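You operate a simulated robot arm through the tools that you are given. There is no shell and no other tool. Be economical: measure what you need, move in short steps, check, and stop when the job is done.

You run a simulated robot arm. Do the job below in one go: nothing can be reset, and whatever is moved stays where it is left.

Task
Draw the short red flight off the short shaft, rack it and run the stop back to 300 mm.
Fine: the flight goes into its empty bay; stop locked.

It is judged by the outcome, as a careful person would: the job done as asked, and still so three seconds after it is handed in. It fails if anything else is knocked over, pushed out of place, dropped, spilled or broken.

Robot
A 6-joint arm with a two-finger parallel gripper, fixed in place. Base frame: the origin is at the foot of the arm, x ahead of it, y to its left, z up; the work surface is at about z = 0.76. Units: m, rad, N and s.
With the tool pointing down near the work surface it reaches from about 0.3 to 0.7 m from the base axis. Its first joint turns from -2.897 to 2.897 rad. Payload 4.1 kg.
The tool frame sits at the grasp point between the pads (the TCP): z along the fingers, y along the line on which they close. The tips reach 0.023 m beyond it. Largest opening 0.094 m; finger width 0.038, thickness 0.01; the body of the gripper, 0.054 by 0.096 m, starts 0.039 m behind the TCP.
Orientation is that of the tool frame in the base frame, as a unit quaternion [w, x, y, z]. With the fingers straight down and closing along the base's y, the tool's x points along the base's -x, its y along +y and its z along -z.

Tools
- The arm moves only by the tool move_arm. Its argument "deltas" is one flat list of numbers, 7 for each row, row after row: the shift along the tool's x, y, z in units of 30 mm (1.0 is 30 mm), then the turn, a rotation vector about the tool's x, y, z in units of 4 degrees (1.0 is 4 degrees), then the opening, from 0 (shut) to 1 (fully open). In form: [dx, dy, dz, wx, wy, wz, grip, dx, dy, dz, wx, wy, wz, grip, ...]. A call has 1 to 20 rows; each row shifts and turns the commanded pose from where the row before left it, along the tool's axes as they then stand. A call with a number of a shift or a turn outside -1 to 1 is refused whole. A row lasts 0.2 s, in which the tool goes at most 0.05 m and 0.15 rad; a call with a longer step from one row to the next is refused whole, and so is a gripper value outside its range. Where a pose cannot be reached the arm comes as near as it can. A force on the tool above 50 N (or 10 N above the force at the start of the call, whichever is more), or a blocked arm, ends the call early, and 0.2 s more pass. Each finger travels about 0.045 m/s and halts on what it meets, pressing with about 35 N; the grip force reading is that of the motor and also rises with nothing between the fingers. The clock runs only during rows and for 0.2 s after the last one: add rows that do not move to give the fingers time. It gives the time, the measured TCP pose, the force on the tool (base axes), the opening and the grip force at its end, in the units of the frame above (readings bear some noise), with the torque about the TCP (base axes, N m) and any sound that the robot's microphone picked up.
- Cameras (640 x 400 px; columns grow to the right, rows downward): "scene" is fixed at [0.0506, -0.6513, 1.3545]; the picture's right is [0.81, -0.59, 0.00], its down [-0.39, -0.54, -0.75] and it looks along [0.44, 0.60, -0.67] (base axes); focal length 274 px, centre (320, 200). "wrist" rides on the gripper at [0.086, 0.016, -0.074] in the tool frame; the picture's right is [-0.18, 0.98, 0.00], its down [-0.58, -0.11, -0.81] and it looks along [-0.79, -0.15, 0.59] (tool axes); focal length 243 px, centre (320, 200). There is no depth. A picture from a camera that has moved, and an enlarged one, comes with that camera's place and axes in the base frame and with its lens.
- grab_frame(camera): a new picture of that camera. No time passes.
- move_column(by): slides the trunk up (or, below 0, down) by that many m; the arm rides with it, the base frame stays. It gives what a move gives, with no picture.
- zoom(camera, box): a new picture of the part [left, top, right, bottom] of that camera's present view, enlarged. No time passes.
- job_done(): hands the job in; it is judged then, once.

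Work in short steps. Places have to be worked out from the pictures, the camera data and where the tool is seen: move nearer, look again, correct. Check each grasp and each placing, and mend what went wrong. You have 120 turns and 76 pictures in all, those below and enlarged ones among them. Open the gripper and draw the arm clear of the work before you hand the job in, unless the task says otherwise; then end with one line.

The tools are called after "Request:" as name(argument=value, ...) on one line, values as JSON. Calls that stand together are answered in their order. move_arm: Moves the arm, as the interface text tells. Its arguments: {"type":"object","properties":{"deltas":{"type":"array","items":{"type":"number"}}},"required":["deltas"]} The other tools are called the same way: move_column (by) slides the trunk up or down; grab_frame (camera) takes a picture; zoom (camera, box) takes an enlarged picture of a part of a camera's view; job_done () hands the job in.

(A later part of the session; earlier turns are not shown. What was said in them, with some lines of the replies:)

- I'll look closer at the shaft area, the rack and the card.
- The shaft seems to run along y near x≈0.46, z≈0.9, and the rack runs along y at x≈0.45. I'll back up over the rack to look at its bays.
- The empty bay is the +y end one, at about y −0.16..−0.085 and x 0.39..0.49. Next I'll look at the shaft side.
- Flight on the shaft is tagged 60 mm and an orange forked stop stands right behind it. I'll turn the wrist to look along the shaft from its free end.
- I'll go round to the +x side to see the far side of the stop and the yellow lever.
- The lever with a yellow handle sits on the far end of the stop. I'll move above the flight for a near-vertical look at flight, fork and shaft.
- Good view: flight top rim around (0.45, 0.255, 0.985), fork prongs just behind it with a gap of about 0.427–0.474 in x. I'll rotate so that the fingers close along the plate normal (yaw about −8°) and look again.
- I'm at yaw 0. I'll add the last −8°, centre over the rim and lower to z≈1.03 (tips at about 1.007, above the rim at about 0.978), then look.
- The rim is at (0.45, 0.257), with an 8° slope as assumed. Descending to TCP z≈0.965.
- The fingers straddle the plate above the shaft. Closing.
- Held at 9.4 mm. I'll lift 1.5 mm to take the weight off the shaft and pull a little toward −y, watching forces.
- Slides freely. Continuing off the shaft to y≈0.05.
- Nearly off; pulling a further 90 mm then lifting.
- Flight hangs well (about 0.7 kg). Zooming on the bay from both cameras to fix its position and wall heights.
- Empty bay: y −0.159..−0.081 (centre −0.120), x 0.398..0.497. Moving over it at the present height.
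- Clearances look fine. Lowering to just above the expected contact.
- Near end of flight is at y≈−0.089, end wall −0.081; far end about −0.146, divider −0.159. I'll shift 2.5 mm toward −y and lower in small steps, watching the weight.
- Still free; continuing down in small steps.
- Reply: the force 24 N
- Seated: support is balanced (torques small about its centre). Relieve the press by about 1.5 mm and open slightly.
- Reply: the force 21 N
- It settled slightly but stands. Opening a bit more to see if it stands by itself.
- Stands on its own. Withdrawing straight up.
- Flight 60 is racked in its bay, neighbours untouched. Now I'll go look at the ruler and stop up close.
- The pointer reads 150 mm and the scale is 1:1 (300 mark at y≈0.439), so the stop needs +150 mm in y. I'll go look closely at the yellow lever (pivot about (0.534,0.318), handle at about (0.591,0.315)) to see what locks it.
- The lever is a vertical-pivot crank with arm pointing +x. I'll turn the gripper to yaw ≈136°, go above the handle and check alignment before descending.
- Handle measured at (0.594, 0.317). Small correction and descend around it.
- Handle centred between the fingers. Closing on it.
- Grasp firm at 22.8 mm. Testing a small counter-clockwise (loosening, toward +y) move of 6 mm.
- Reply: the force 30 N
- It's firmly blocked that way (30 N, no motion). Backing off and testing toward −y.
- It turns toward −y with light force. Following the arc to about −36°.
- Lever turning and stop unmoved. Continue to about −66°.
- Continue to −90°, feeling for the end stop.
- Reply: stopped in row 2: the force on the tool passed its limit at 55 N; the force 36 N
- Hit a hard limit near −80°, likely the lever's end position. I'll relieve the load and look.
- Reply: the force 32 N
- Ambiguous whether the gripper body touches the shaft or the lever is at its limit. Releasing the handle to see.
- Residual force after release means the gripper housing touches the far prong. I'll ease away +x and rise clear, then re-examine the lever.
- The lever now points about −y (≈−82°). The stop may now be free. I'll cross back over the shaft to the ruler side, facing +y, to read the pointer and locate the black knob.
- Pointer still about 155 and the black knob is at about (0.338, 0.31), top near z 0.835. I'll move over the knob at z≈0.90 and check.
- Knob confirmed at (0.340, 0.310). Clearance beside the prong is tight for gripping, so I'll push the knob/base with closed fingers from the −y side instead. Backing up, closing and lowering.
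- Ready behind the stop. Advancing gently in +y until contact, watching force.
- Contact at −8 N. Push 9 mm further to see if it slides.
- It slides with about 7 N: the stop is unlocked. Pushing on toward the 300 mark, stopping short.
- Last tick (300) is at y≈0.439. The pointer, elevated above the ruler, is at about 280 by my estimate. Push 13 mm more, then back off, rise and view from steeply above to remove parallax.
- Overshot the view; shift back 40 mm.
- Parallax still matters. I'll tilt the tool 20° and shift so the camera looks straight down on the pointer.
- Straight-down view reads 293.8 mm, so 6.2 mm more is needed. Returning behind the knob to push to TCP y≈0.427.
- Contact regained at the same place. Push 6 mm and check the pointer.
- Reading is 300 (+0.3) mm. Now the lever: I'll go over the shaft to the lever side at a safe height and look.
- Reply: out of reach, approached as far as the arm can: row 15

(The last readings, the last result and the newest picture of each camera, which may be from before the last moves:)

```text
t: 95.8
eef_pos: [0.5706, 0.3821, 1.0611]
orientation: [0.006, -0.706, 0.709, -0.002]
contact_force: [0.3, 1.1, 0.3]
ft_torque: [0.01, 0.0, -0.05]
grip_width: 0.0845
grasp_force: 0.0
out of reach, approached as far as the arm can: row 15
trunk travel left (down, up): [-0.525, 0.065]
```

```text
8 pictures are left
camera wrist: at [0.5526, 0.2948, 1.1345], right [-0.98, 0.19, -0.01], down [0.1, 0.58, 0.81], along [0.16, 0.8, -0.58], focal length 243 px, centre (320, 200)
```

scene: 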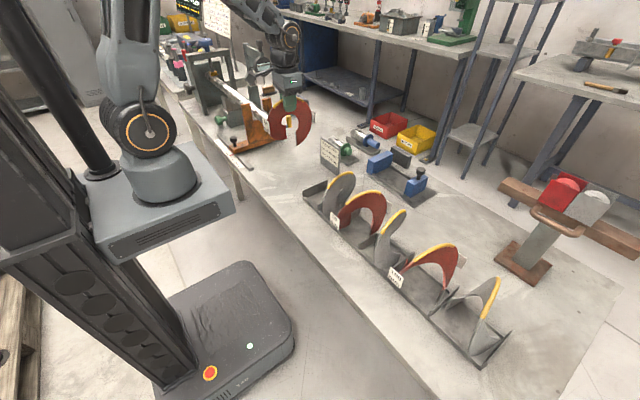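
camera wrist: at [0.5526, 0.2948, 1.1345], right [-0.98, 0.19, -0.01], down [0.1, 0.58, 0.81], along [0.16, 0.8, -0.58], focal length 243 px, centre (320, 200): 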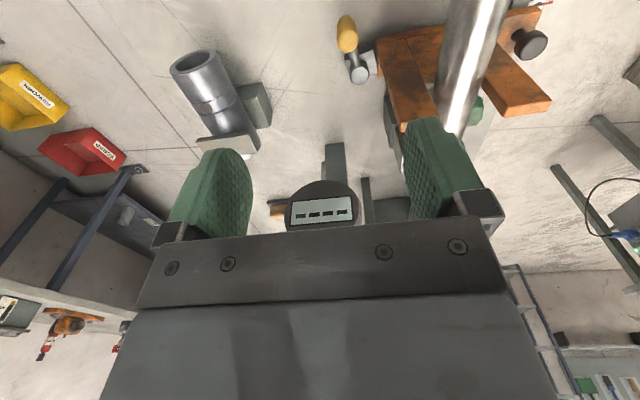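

Lever handle at about (0.547, 0.41), pivot (0.5355, 0.467). The final handle place is near the arm's reach limit, so I'll lower the trunk a bit to gain reach (TCP ends at z≈0.96, clear of everything).

Request:
move_column(by=-0.1)

Request:
move_arm(deltas=[-0.3, -0.2, 0, 0, 0, 0, 0.95, -0.3, -0.05, 0, 0, 0, 0, 0.95, -0.35, 0, 0, 0, 0, 0, 0.95])

```text
t: 97.1
eef_pos: [0.5706, 0.3826, 0.962]
orientation: [0.007, -0.706, 0.708, -0.001]
contact_force: [-0.1, 0.7, -0.7]
ft_torque: [0.01, 0.02, 0.0]
grip_width: 0.0844
grasp_force: 0.1
trunk travel left (down, up): [-0.425, 0.165]
```

```text
t: 97.9
eef_pos: [0.5609, 0.3937, 0.9569]
orientation: [0.007, -0.705, 0.709, -0.002]
contact_force: [0.1, 0.8, -0.3]
ft_torque: [-0.01, -0.03, -0.05]
grip_width: 0.0893
grasp_force: 0.1
out of reach, approached as far as the arm can: row 1, 2, 3
trunk travel left (down, up): [-0.425, 0.165]
```

Tool-down reach ends here, so I'll put the trunk back and instead tilt the fingers outward toward +y (about 32°), which brings the wrist nearer the base.

Request:
move_column(by=0.1)

Request:
move_arm(deltas=[1, 0, 0, 0, 0, 0, 0.95, 1, 0, 0, 0, 0, 0, 0.95, 0, 0, 0, 0, -1, 0, 0.95, 0, 0, 0, 0, -1, 0, 0.95, 0, 0, 0, 0, -1, 0, 0.95, 0, 0, 0, 0, -1, 0, 0.95, 0, 0, 0, 0, -1, 0, 0.95, 0, 0, 0, 0, -1, 0, 0.95, 0, 0, 0, 0, -1, 0, 0.95, 0, 0, 0, 0, -1, 0, 0.95, 0, 0, 0, 0, 0, 0, 0.95])

```text
t: 99.2
eef_pos: [0.5616, 0.3926, 1.0585]
orientation: [0.007, -0.706, 0.709, -0.002]
contact_force: [0.9, -0.3, -0.2]
ft_torque: [-0.01, 0.02, -0.02]
grip_width: 0.0889
grasp_force: 0.0
trunk travel left (down, up): [-0.525, 0.065]
```

```text
t: 101.6
eef_pos: [0.5608, 0.3328, 1.0575]
orientation: [0.202, -0.678, 0.68, 0.193]
contact_force: [0.5, 0.7, 0.0]
ft_torque: [0.02, -0.03, -0.01]
grip_width: 0.0893
grasp_force: 0.0
trunk travel left (down, up): [-0.525, 0.065]
```

Tilted as wanted. Moving to above the handle (TCP target x 0.575, y 0.408) and part way down.

Request:
move_arm(deltas=[-0.715, -0.16, 0.445, 0, 0, 0, 0.95, -0.715, -0.16, 0.445, 0, 0, 0, 0.95, -0.715, -0.15, 0.445, 0, 0, 0, 0.95, 0.516, 0, 0.828, 0, 0, 0, 0.95, 0.516, 0, 0.828, 0, 0, 0, 0.95, 0.516, 0, 0.828, 0, 0, 0, 0.95, 0.516, 0, 0.828, 0, 0, 0, 0.95, 0.516, 0, 0.828, 0, 0, 0, 0.95])

Request:
grab_frame(camera="wrist")

```text
t: 103.4
eef_pos: [0.5793, 0.4109, 0.9137]
orientation: [0.202, -0.678, 0.679, 0.193]
contact_force: [0.3, -0.6, -0.7]
ft_torque: [0.01, 0.02, -0.01]
grip_width: 0.0893
grasp_force: 0.1
trunk travel left (down, up): [-0.525, 0.065]
```

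```text
7 pictures are left
camera wrist: at [0.5607, 0.2984, 0.9278], right [-0.98, 0.16, 0.09], down [0.1, 0.06, 0.99], along [0.15, 0.99, -0.07], focal length 243 px, centre (320, 200)
```

wrist: 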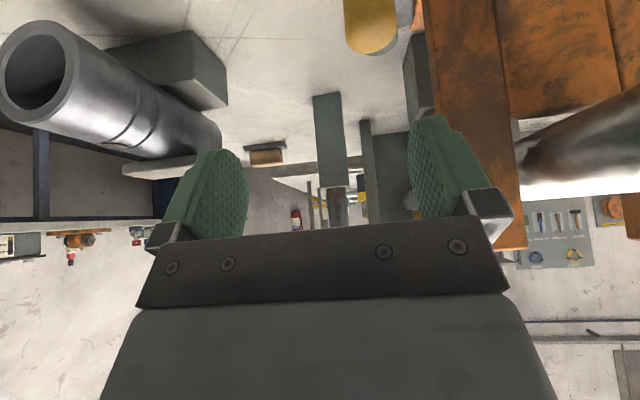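

Handle top at (0.5476, 0.4035). Shift 4 mm toward −x so the left finger passes its −x side, and descend.

Request:
move_arm(deltas=[0.08, 0.14, -0.05, 0, 0, 0, 0.95, 0.516, 0, 0.828, 0, 0, 0, 0.95, 0.35, 0, 0.56, 0, 0, 0, 0.95, 0.2, 0, 0.33, 0, 0, 0, 0.95])

Request:
grab_frame(camera="wrist")

```text
t: 104.4
eef_pos: [0.5754, 0.4073, 0.8525]
orientation: [0.202, -0.678, 0.68, 0.193]
contact_force: [-0.4, -0.4, -0.6]
ft_torque: [0.0, -0.01, 0.03]
grip_width: 0.0892
grasp_force: 0.1
trunk travel left (down, up): [-0.525, 0.065]
```

```text
6 pictures are left
camera wrist: at [0.5574, 0.2962, 0.8672], right [-0.98, 0.16, 0.09], down [0.1, 0.06, 0.99], along [0.16, 0.99, -0.07], focal length 243 px, centre (320, 200)
```

wrist: 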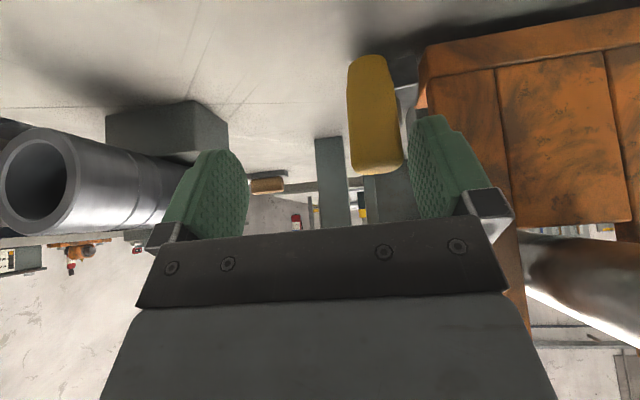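

Handle sits between the fingers next to the −x one. Pulling the handle +x with that finger along the arc toward −45°.

Request:
move_arm(deltas=[0, -0.2, 0, 0, 0, 0, 0.95, -0.03, -0.2, 0.018, 0, 0, 0, 0.95, -0.057, -0.2, 0.035, 0, 0, 0, 0.95, -0.071, -0.2, 0.044, 0, 0, 0, 0.95, -0.085, -0.2, 0.053, 0, 0, 0, 0.95, -0.1, -0.18, 0.062, 0, 0, 0, 0.95])

```text
t: 105.8
eef_pos: [0.6095, 0.4213, 0.8526]
orientation: [0.201, -0.678, 0.68, 0.193]
contact_force: [-2.6, -0.3, -0.5]
ft_torque: [-0.02, -0.01, 0.0]
grip_width: 0.0901
grasp_force: 0.9
trunk travel left (down, up): [-0.525, 0.065]
```

Turning lightly, lever now about −47°. Re-centring the gripper on the handle (0.576, 0.424) while closing.

Request:
move_arm(deltas=[-0.03, 0.27, 0.02, 0, 0, 0, 0.78, -0.03, 0.27, 0.02, 0, 0, 0, 0.6, 0, 0.27, 0, 0, 0, 0, 0.45, 0, 0.27, 0, 0, 0, 0, 0.33, 0, 0, 0, 0, 0, 0, 0.25, 0, 0, 0, 0, 0, 0, 0.15, 0, 0, 0, 0, 0, 0, 0, 0, 0, 0, 0, 0, 0, 0, 0, 0, 0, 0, 0, 0, 0])

```text
t: 107.8
eef_pos: [0.5784, 0.4223, 0.8517]
orientation: [0.202, -0.678, 0.68, 0.193]
contact_force: [4.0, -0.1, 1.8]
ft_torque: [-0.06, -0.04, -0.17]
grip_width: 0.0227
grasp_force: 44.9
trunk travel left (down, up): [-0.525, 0.065]
```

Firm grip at 22.7 mm. Following the arc toward 0°.

Request:
move_arm(deltas=[-0.133, -0.136, 0.083, 0, 0, 0, 0, -0.1445, -0.119, 0.09, 0, 0, 0, 0, -0.154, -0.101, 0.096, 0, 0, 0, 0, -0.163, -0.081, 0.101, 0, 0, 0, 0])

```text
t: 108.8
eef_pos: [0.5903, 0.4438, 0.8528]
orientation: [0.202, -0.679, 0.679, 0.193]
contact_force: [-6.7, -6.1, -0.7]
ft_torque: [-0.06, 0.01, 0.43]
grip_width: 0.0233
grasp_force: 44.9
trunk travel left (down, up): [-0.525, 0.065]
```

Request:
move_arm(deltas=[-0.169, -0.061, 0.105, 0, 0, 0, 0, -0.173, -0.04, 0.108, 0, 0, 0, 0])

Request:
zoom(camera="scene", box=[190, 80, 310, 170])

```text
t: 109.4
eef_pos: [0.5929, 0.4551, 0.853]
orientation: [0.202, -0.678, 0.68, 0.193]
contact_force: [-7.0, -6.7, -3.0]
ft_torque: [0.1, 0.07, 0.38]
grip_width: 0.023
grasp_force: 44.7
trunk travel left (down, up): [-0.525, 0.065]
```

```text
4.44 times, centred on (250, 125) of scene
camera zoom: at [0.0506, -0.6513, 1.3545], right [0.81, -0.59, 0.0], down [-0.39, -0.54, -0.75], along [0.44, 0.6, -0.67], focal length 1216 px, centre (631, 533)
```

zoom: 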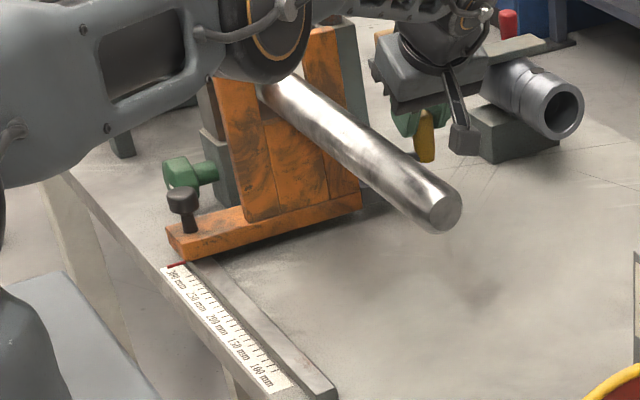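

About −9° now. Finish to 0°, feeling for the end.

Request:
move_arm(deltas=[-0.176, -0.018, 0.11, 0, 0, 0, 0])

Request:
move_arm(deltas=[-0.1, 0, 0.062, 0, 0, 0, 0])

```text
t: 109.8
eef_pos: [0.5946, 0.4604, 0.8541]
orientation: [0.203, -0.678, 0.68, 0.192]
contact_force: [-5.4, -7.4, -1.8]
ft_torque: [-0.33, -0.03, 0.36]
grip_width: 0.023
grasp_force: 44.6
trunk travel left (down, up): [-0.525, 0.065]
```

```text
t: 110.2
eef_pos: [0.5941, 0.4628, 0.853]
orientation: [0.204, -0.678, 0.68, 0.192]
contact_force: [5.8, -10.2, -2.2]
ft_torque: [0.17, -0.24, 0.45]
grip_width: 0.023
grasp_force: 45.2
trunk travel left (down, up): [-0.525, 0.065]
```

Request:
move_arm(deltas=[-0.09, 0, 0.056, 0, 0, 0, 0])

Request:
move_arm(deltas=[-0.06, 0, 0.037, 0, 0, 0, 0])

```text
t: 110.6
eef_pos: [0.5949, 0.4643, 0.8537]
orientation: [0.203, -0.677, 0.681, 0.191]
contact_force: [20.1, -9.2, -3.1]
ft_torque: [0.0, -0.19, 0.35]
grip_width: 0.0231
grasp_force: 44.8
out of reach, approached as far as the arm can: row 1
trunk travel left (down, up): [-0.525, 0.065]
```

```text
t: 111.0
eef_pos: [0.5949, 0.4669, 0.8527]
orientation: [0.203, -0.677, 0.681, 0.191]
contact_force: [30.4, -8.5, -2.4]
ft_torque: [0.38, -0.36, 0.36]
grip_width: 0.0229
grasp_force: 45.5
trunk travel left (down, up): [-0.525, 0.065]
```

Reach limit is pulling the tool inward (Fx 30). Add 8° more tilt (rotation about the closing axis, harmless to the grip) and then nudge +y.

Request:
move_arm(deltas=[0, 0, 0, 0, -1, 0, 0, 0, 0, 0, 0, -1, 0, 0, 0, 0, 0, 0, 0, 0, 0])

Request:
move_arm(deltas=[-0.05, 0, 0.04, 0, 0, 0, 0, 0, 0, 0, 0, 0, 0, 0])

```text
t: 111.8
eef_pos: [0.5951, 0.4694, 0.8542]
orientation: [0.249, -0.662, 0.664, 0.241]
contact_force: [6.1, -19.8, 9.5]
ft_torque: [-0.96, -0.01, -0.04]
grip_width: 0.0232
grasp_force: 44.7
out of reach, approached as far as the arm can: row 2
trunk travel left (down, up): [-0.525, 0.065]
```

```text
t: 112.4
eef_pos: [0.5942, 0.4696, 0.854]
orientation: [0.249, -0.662, 0.665, 0.24]
contact_force: [-3.9, -30.0, 7.6]
ft_torque: [0.11, 0.12, -0.05]
grip_width: 0.0231
grasp_force: 44.9
trunk travel left (down, up): [-0.525, 0.065]
```

Hard end stop at −30 N with no motion: lever is home in its locked position. Relieve, release, and withdraw along the tool axis.

Request:
move_arm(deltas=[0.05, 0, -0.04, 0, 0, 0, 0, 0.03, 0, -0.02, 0, 0, 0, 0.2, 0, 0, 0, 0, 0, 0, 0.4, 0, 0, 0, 0, 0, 0, 0.55, 0, 0, 0, 0, 0, 0, 0.55])

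Request:
move_arm(deltas=[0, 0, -0.6, 0, 0, 0, 0.55, 0, 0, -0.9, 0, 0, 0, 0.55, 0, 0, -0.9, 0, 0, 0, 0.55, 0, 0, -0.9, 0, 0, 0, 0.55, 0, 0, -0.9, 0, 0, 0, 0.55, 0, 0, -0.9, 0, 0, 0, 0.55, 0, 0, -0.9, 0, 0, 0, 0.55, 0, 0, -0.9, 0, 0, 0, 0.55])

```text
t: 113.6
eef_pos: [0.5956, 0.4706, 0.8527]
orientation: [0.249, -0.663, 0.664, 0.24]
contact_force: [-0.5, -0.5, -0.2]
ft_torque: [0.01, -0.01, -0.01]
grip_width: 0.0514
grasp_force: 0.0
trunk travel left (down, up): [-0.525, 0.065]
```

```text
t: 115.4
eef_pos: [0.6576, 0.37, 1.0068]
orientation: [0.248, -0.663, 0.664, 0.241]
contact_force: [-0.8, -0.7, 0.2]
ft_torque: [-0.01, -0.03, -0.01]
grip_width: 0.0515
grasp_force: 0.3
out of reach, approached as far as the arm can: row 1, 2, 3, 4, 5, 6, 7, 8
trunk travel left (down, up): [-0.525, 0.065]
```

Withdrawn with no contact. Straightening the tool while retreating to −y, then rising.

Request:
move_arm(deltas=[0.77, 0.3, -0.64, 0, 0, 0, 0.5, 0.77, 0.3, -0.64, 0, 0, 0, 0.5, 0.77, 0.3, -0.64, 0, 0, 0, 0.5, 0.77, 0.3, -0.64, 0, 0, 0, 0.4, 0, 0, 0, 0, 1, 0, 0.3, 0, 0, 0, 0, 1, 0, 0.2, 0, 0, 0, 0, 1, 0, 0.1, 0, 0, 0, 0, 1, 0, 0, 0, 0, 0, 0, 1, 0, 0, 0, 0, 0, 0, 1, 0, 0, 0, 0, 0, 0, 1, 0, 0, 0, 0, 0, 0, 1, 0, 0, 0, 0, 0, 0, 1, 0, 0, 0, 0, 0, 0, 1, 0, 0])

```text
t: 118.4
eef_pos: [0.655, 0.26, 1.0063]
orientation: [0.007, -0.705, 0.709, -0.002]
contact_force: [0.1, 0.2, 0.4]
ft_torque: [0.0, 0.03, 0.01]
grip_width: 0.0
grasp_force: 35.0
out of reach, approached as far as the arm can: row 1, 2, 3, 4, 6, 8, 9, 10, 11, 12, 13, 14
trunk travel left (down, up): [-0.525, 0.065]
```

Request:
move_arm(deltas=[0, 0.9, 0, 0, 0, 0, 0, 0, 0.9, 0, 0, 0, 0, 0, 0, 0, -1, 0, 0, 0, 0, 0, 0, -0.9, 0, 0, 0, 0])

```text
t: 119.4
eef_pos: [0.6403, 0.2638, 1.0625]
orientation: [0.007, -0.705, 0.709, -0.002]
contact_force: [-0.3, -0.3, 0.7]
ft_torque: [0.0, 0.05, 0.01]
grip_width: 0.0
grasp_force: 34.6
out of reach, approached as far as the arm can: row 1, 2, 4
trunk travel left (down, up): [-0.525, 0.065]
```

Request:
move_arm(deltas=[0, 1, 0, 0, 0, 0, 0, 0, 1, 0, 0, 0, 0, 0, 0, 1, 0, 0, 0, 0, 0, 0, 1, 0, 0, 0, 0, 0, 0, 1, 0, 0, 0, 0, 0, 0, 1, 0, 0, 0, 0, 0, 0, 1, 0, 0, 0, 0, 0, 0, 1, 0, 0, 0, 0, 0, 0, 1, 0, 0, 0, 0, 0, 0, 1, 0, 0, 0, 0, 0])

```text
t: 121.6
eef_pos: [0.6082, 0.3102, 1.0918]
orientation: [0.005, -0.706, 0.708, -0.001]
contact_force: [0.1, -0.4, 0.3]
ft_torque: [0.03, 0.02, 0.02]
grip_width: 0.0002
grasp_force: 35.0
out of reach, approached as far as the arm can: row 1, 2, 3, 4, 5, 6, 7, 8, 9, 10
trunk travel left (down, up): [-0.525, 0.065]
```

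The arm isn't following (likely in an awkward joint branch). I'll take the last command back first, so the commanded pose returns near the actual one.

Request:
move_arm(deltas=[0, -1, 0, 0, 0, 0, 0, 0, -1, 0, 0, 0, 0, 0, 0, -1, 0, 0, 0, 0, 0, 0, -1, 0, 0, 0, 0, 0, 0, -1, 0, 0, 0, 0, 0, 0, -1, 0, 0, 0, 0, 0, 0, -1, 0, 0, 0, 0, 0])

Request:
grab_frame(camera="scene")

```text
t: 123.2
eef_pos: [0.6329, 0.2769, 1.0737]
orientation: [0.007, -0.705, 0.709, -0.002]
contact_force: [0.0, 0.5, 0.4]
ft_torque: [-0.01, -0.02, 0.02]
grip_width: 0.0001
grasp_force: 34.9
out of reach, approached as far as the arm can: row 1, 2, 3, 4, 5, 6, 7
trunk travel left (down, up): [-0.525, 0.065]
```

```text
4 pictures are left
```

scene: 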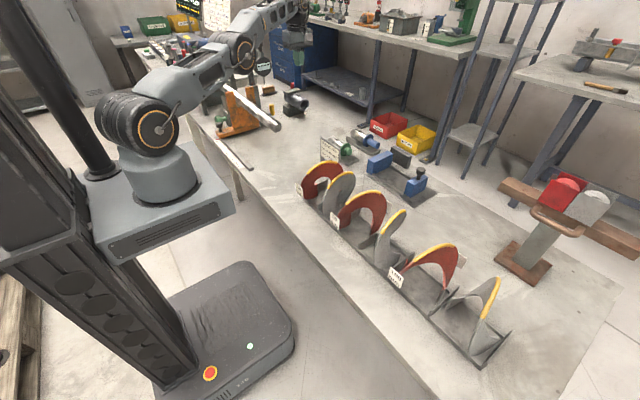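

The elbow is stretched straight (a singular pose), so inward commands don't take. I'll bring the command closer to the actual pose and change height to break the singularity.

Request:
move_arm(deltas=[0, -1, 0, 0, 0, 0, 0, 0, -1, 0, 0, 0, 0, 0, 0, -1, 0, 0, 0, 0, 0, 0, -1, 0, 0, 0, 0, 0, 0, -1, 0, 0, 0, 0, 0, 0, 0, 0.7, 0, 0, 0, 0, 0, 0, 0.7, 0, 0, 0, 0, 0, 0, 0, 0, 0, 0, 0])

```text
t: 125.0
eef_pos: [0.6519, 0.2575, 1.0209]
orientation: [0.006, -0.706, 0.709, -0.001]
contact_force: [-0.1, -0.1, -0.4]
ft_torque: [0.0, 0.02, 0.01]
grip_width: 0.0001
grasp_force: 34.3
out of reach, approached as far as the arm can: row 1, 2, 3, 4, 5, 7
trunk travel left (down, up): [-0.525, 0.065]
```

Downward steps are reachable (they go inside the reach sphere). I'll go down 9 cm over empty table and then try inward.

Request:
move_arm(deltas=[0, 0, 0.8, 0, 0, 0, 0, 0, 0, 0.8, 0, 0, 0, 0, 0, 0, 0.8, 0, 0, 0, 0, 0, 0, 0.6, 0, 0, 0, 0, 0.5, 0, 0, 0, 0, 0, 0, 0.5, 0, 0, 0, 0, 0, 0, 0, 0.3, 0, 0, 0, 0, 0])

```text
t: 126.6
eef_pos: [0.6676, 0.2364, 0.9331]
orientation: [0.006, -0.705, 0.709, -0.001]
contact_force: [-1.1, 0.0, -0.1]
ft_torque: [-0.01, 0.01, 0.0]
grip_width: 0.0
grasp_force: 35.3
out of reach, approached as far as the arm can: row 1, 3, 5, 6, 7
trunk travel left (down, up): [-0.525, 0.065]
```

Still pinned on the boundary. Try overextending outward slightly, then down, then inward, so the elbow passes back through straight to its normal side.

Request:
move_arm(deltas=[-0.33, -0.94, 0, 0, 0, 0, 0, -0.33, -0.94, 0, 0, 0, 0, 0, -0.33, -0.94, 0, 0, 0, 0, 0, 0, 0, 0.8, 0, 0, 0, 0, 0, 0, 0.8, 0, 0, 0, 0, 0.33, 0.94, 0, 0, 0, 0, 0, 0.33, 0.94, 0, 0, 0, 0, 0, 0.33, 0.94, 0, 0, 0, 0, 0, 0.33, 0.94, 0, 0, 0, 0, 0, 0.33, 0.94, 0, 0, 0, 0, 0, 0.33, 0.94, 0, 0, 0, 0, 0])

```text
t: 129.1
eef_pos: [0.5101, 0.1826, 0.8904]
orientation: [0.023, -0.706, 0.708, -0.009]
contact_force: [10.0, -2.2, 7.0]
ft_torque: [-0.1, 0.64, 0.37]
grip_width: 0.0
grasp_force: 34.8
out of reach, approached as far as the arm can: row 1, 2, 3
trunk travel left (down, up): [-0.525, 0.065]
stopped in row 11: the force on the tool passed its limit at 55 N (the readings are from after the stop); the commanded pose is now the measured one
```

Unstuck, but the gripper side brushed the shaft end. Back off +x right away and rise.

Request:
move_arm(deltas=[0, -0.5, 0, 0, 0, 0, 0, 0, -0.6, -0.2, 0, 0, 0, 0, 0, 0, -1, 0, 0, 0, 0, 0, 0, -1, 0, 0, 0, 0, 0, 0, -1, 0, 0, 0, 0, 0, 0, -1, 0, 0, 0, 0, 0, 0, -1, 0, 0, 0, 0, 0, 0, -0.8, 0, 0, 0, 0])

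Request:
zoom(camera="scene", box=[170, 40, 350, 180])

```text
t: 130.9
eef_pos: [0.5357, 0.1807, 1.0704]
orientation: [0.019, -0.706, 0.708, -0.007]
contact_force: [0.1, 1.1, 0.7]
ft_torque: [0.04, 0.01, -0.01]
grip_width: 0.0
grasp_force: 35.0
trunk travel left (down, up): [-0.525, 0.065]
```

```text
2.86 times, centred on (260, 110) of scene
camera zoom: at [0.0506, -0.6513, 1.3545], right [0.81, -0.59, 0.0], down [-0.39, -0.54, -0.75], along [0.44, 0.6, -0.67], focal length 782 px, centre (491, 457)
```

zoom: 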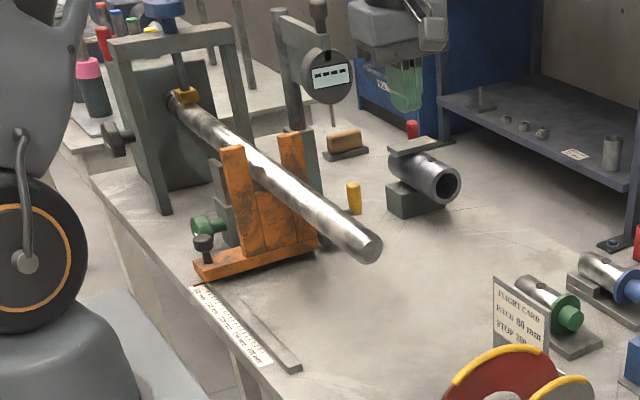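

Shaft end sits where it was; the lever handle is at +x. Going round to the overhead view of the pointer for final verification.

Request:
move_arm(deltas=[0, 0.98, 0, 0, 0, 0, 0, 0, 0.98, 0, 0, 0, 0, 0, 0, 0.98, 0, 0, 0, 0, 0, 0, 0.98, 0, 0, 0, 0, 0, 0, 0.98, 0, 0, 0, 0, 0, 0, 0.98, 0, 0, 0, 0, 0, 0, 0.98, 0, 0, 0, 0, 0, -1, 0, 0, 0, 0, 0, 0, -1, 0, 0, 0, 0, 0, 0, -1, 0, 0, 0, 0, 0, 0, -1, 0, 0, 0, 0, 0, 0, -1, 0, 0, 0, 0, 0, 0, -1, 0, 0, 0, 0, 0, 0, -1, 0, 0, 0, 0, 0, 0, -1, 0, 0, 0, 0, 0, 0, -1, 0, 0, 0, 0, 0, 0, -1, 0, 0, 0, 0, 0, 0, -0.3, 0, 0, 0, 0, 0, 0])

Request:
move_arm(deltas=[0, 0, 1, 0, 0, 0, 0, 0, 0, 1, 0, 0, 0, 0, 0, 0, 1, 0, 0, 0, 0, 0, 0, 0.2, 0, 1, 0, 0, 0, 0, 0, 0, 1, 0, 0, 0, 0, 0, 0, 1, 0, 0, 0, 0, 0, 0, 1, 0, 0, 0, 0, 0, 0, 1, 0, 0, 0, 0, 0, 0, 0, 0, 0])

```text
t: 134.7
eef_pos: [0.3315, 0.4912, 1.0678]
orientation: [0.02, -0.706, 0.708, -0.007]
contact_force: [0.1, -0.8, -0.5]
ft_torque: [0.04, 0.01, 0.04]
grip_width: 0.0002
grasp_force: 35.9
trunk travel left (down, up): [-0.525, 0.065]
```

```text
t: 136.7
eef_pos: [0.3353, 0.4906, 0.9707]
orientation: [-0.104, -0.694, 0.701, -0.13]
contact_force: [-0.6, 0.9, 0.2]
ft_torque: [0.02, 0.04, 0.02]
grip_width: 0.0001
grasp_force: 35.4
trunk travel left (down, up): [-0.525, 0.065]
```

Request:
zoom(camera="wrist", box=[300, 8, 380, 72])

```text
6.25 times, centred on (340, 40) of wrist
camera zoom: at [0.3147, 0.4344, 1.0681], right [-0.98, 0.18, -0.1], down [0.09, 0.81, 0.58], along [0.18, 0.56, -0.81], focal length 1516 px, centre (195, 1200)
```

zoom: 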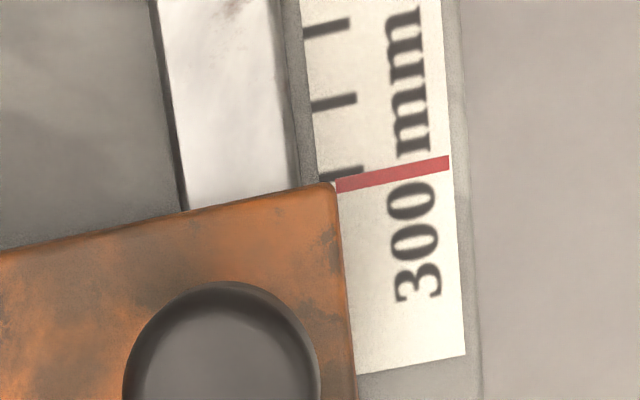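

Pointer reads 300 to within about 1 mm, lever is at its locked position. Opening the gripper, straightening, rising and retreating toward −y.

Request:
move_arm(deltas=[0, 0, 0, 0, -1, 0, 0, 0, 0, 0, 0, -1, 0, 0, 0, 0, 0, 0, -1, 0, 0, 0, 0, 0, 0, -1, 0, 0, 0, 0, 0, 0, -1, 0, 0, 0, 0, -1, 0, 0, 0, 0, 0, 0, -1, 0, 0, 0, 0, 0, 0, -1, 0, 0, 0, 0, 1, 0, 0, 0, 0, 0, 0, 1, 0, 0, 0, 0, 0, 0, 1, 0, 0, 0, 0, 0, 0, 1, 0, 0, 0, 0, 0, 0, 1, 0, 0, 0, 0, 0, 0, 1, 0, 0, 0, 0, 0, 0.3, 1, 0, 0, 0, 0, 0, 0.6, 1, 0, 0, 0, 0, 0, 0.9, 1, 0, 0, 0, 0, 0, 1, 0, 0, 0, 0, 0, 0, 1])

Request:
grab_frame(camera="scene")

```text
t: 140.5
eef_pos: [0.329, 0.2198, 1.0567]
orientation: [0.02, -0.706, 0.708, -0.007]
contact_force: [-0.5, 0.2, -0.5]
ft_torque: [0.0, 0.02, -0.02]
grip_width: 0.0941
grasp_force: 0.0
trunk travel left (down, up): [-0.525, 0.065]
```

```text
1 pictures are left
```

scene: 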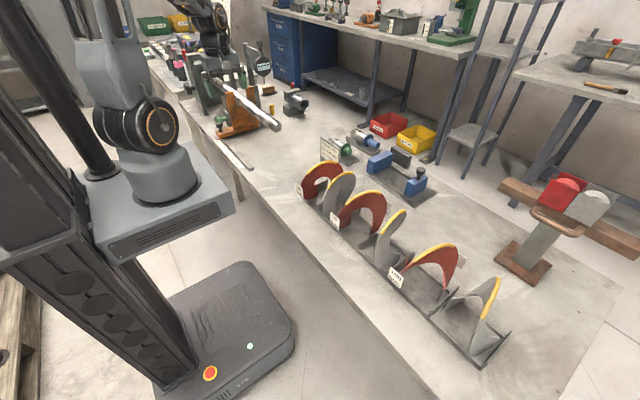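

The flight is in its bay, the stop is at 300 mm with its lever locked, nothing else is disturbed and the arm is clear. Handing in.

Request:
job_done()

```text
The job is handed in.
```

The 60 mm red flight is off the shaft and standing in its empty bay. The stop reads about 301 mm (target 300) with its lever turned fully back to the locked end; locking shifted it about 1 mm. The gripper brushed the far prong of the stop once and the shaft end once, and in the last pictures nothing looks out of place.
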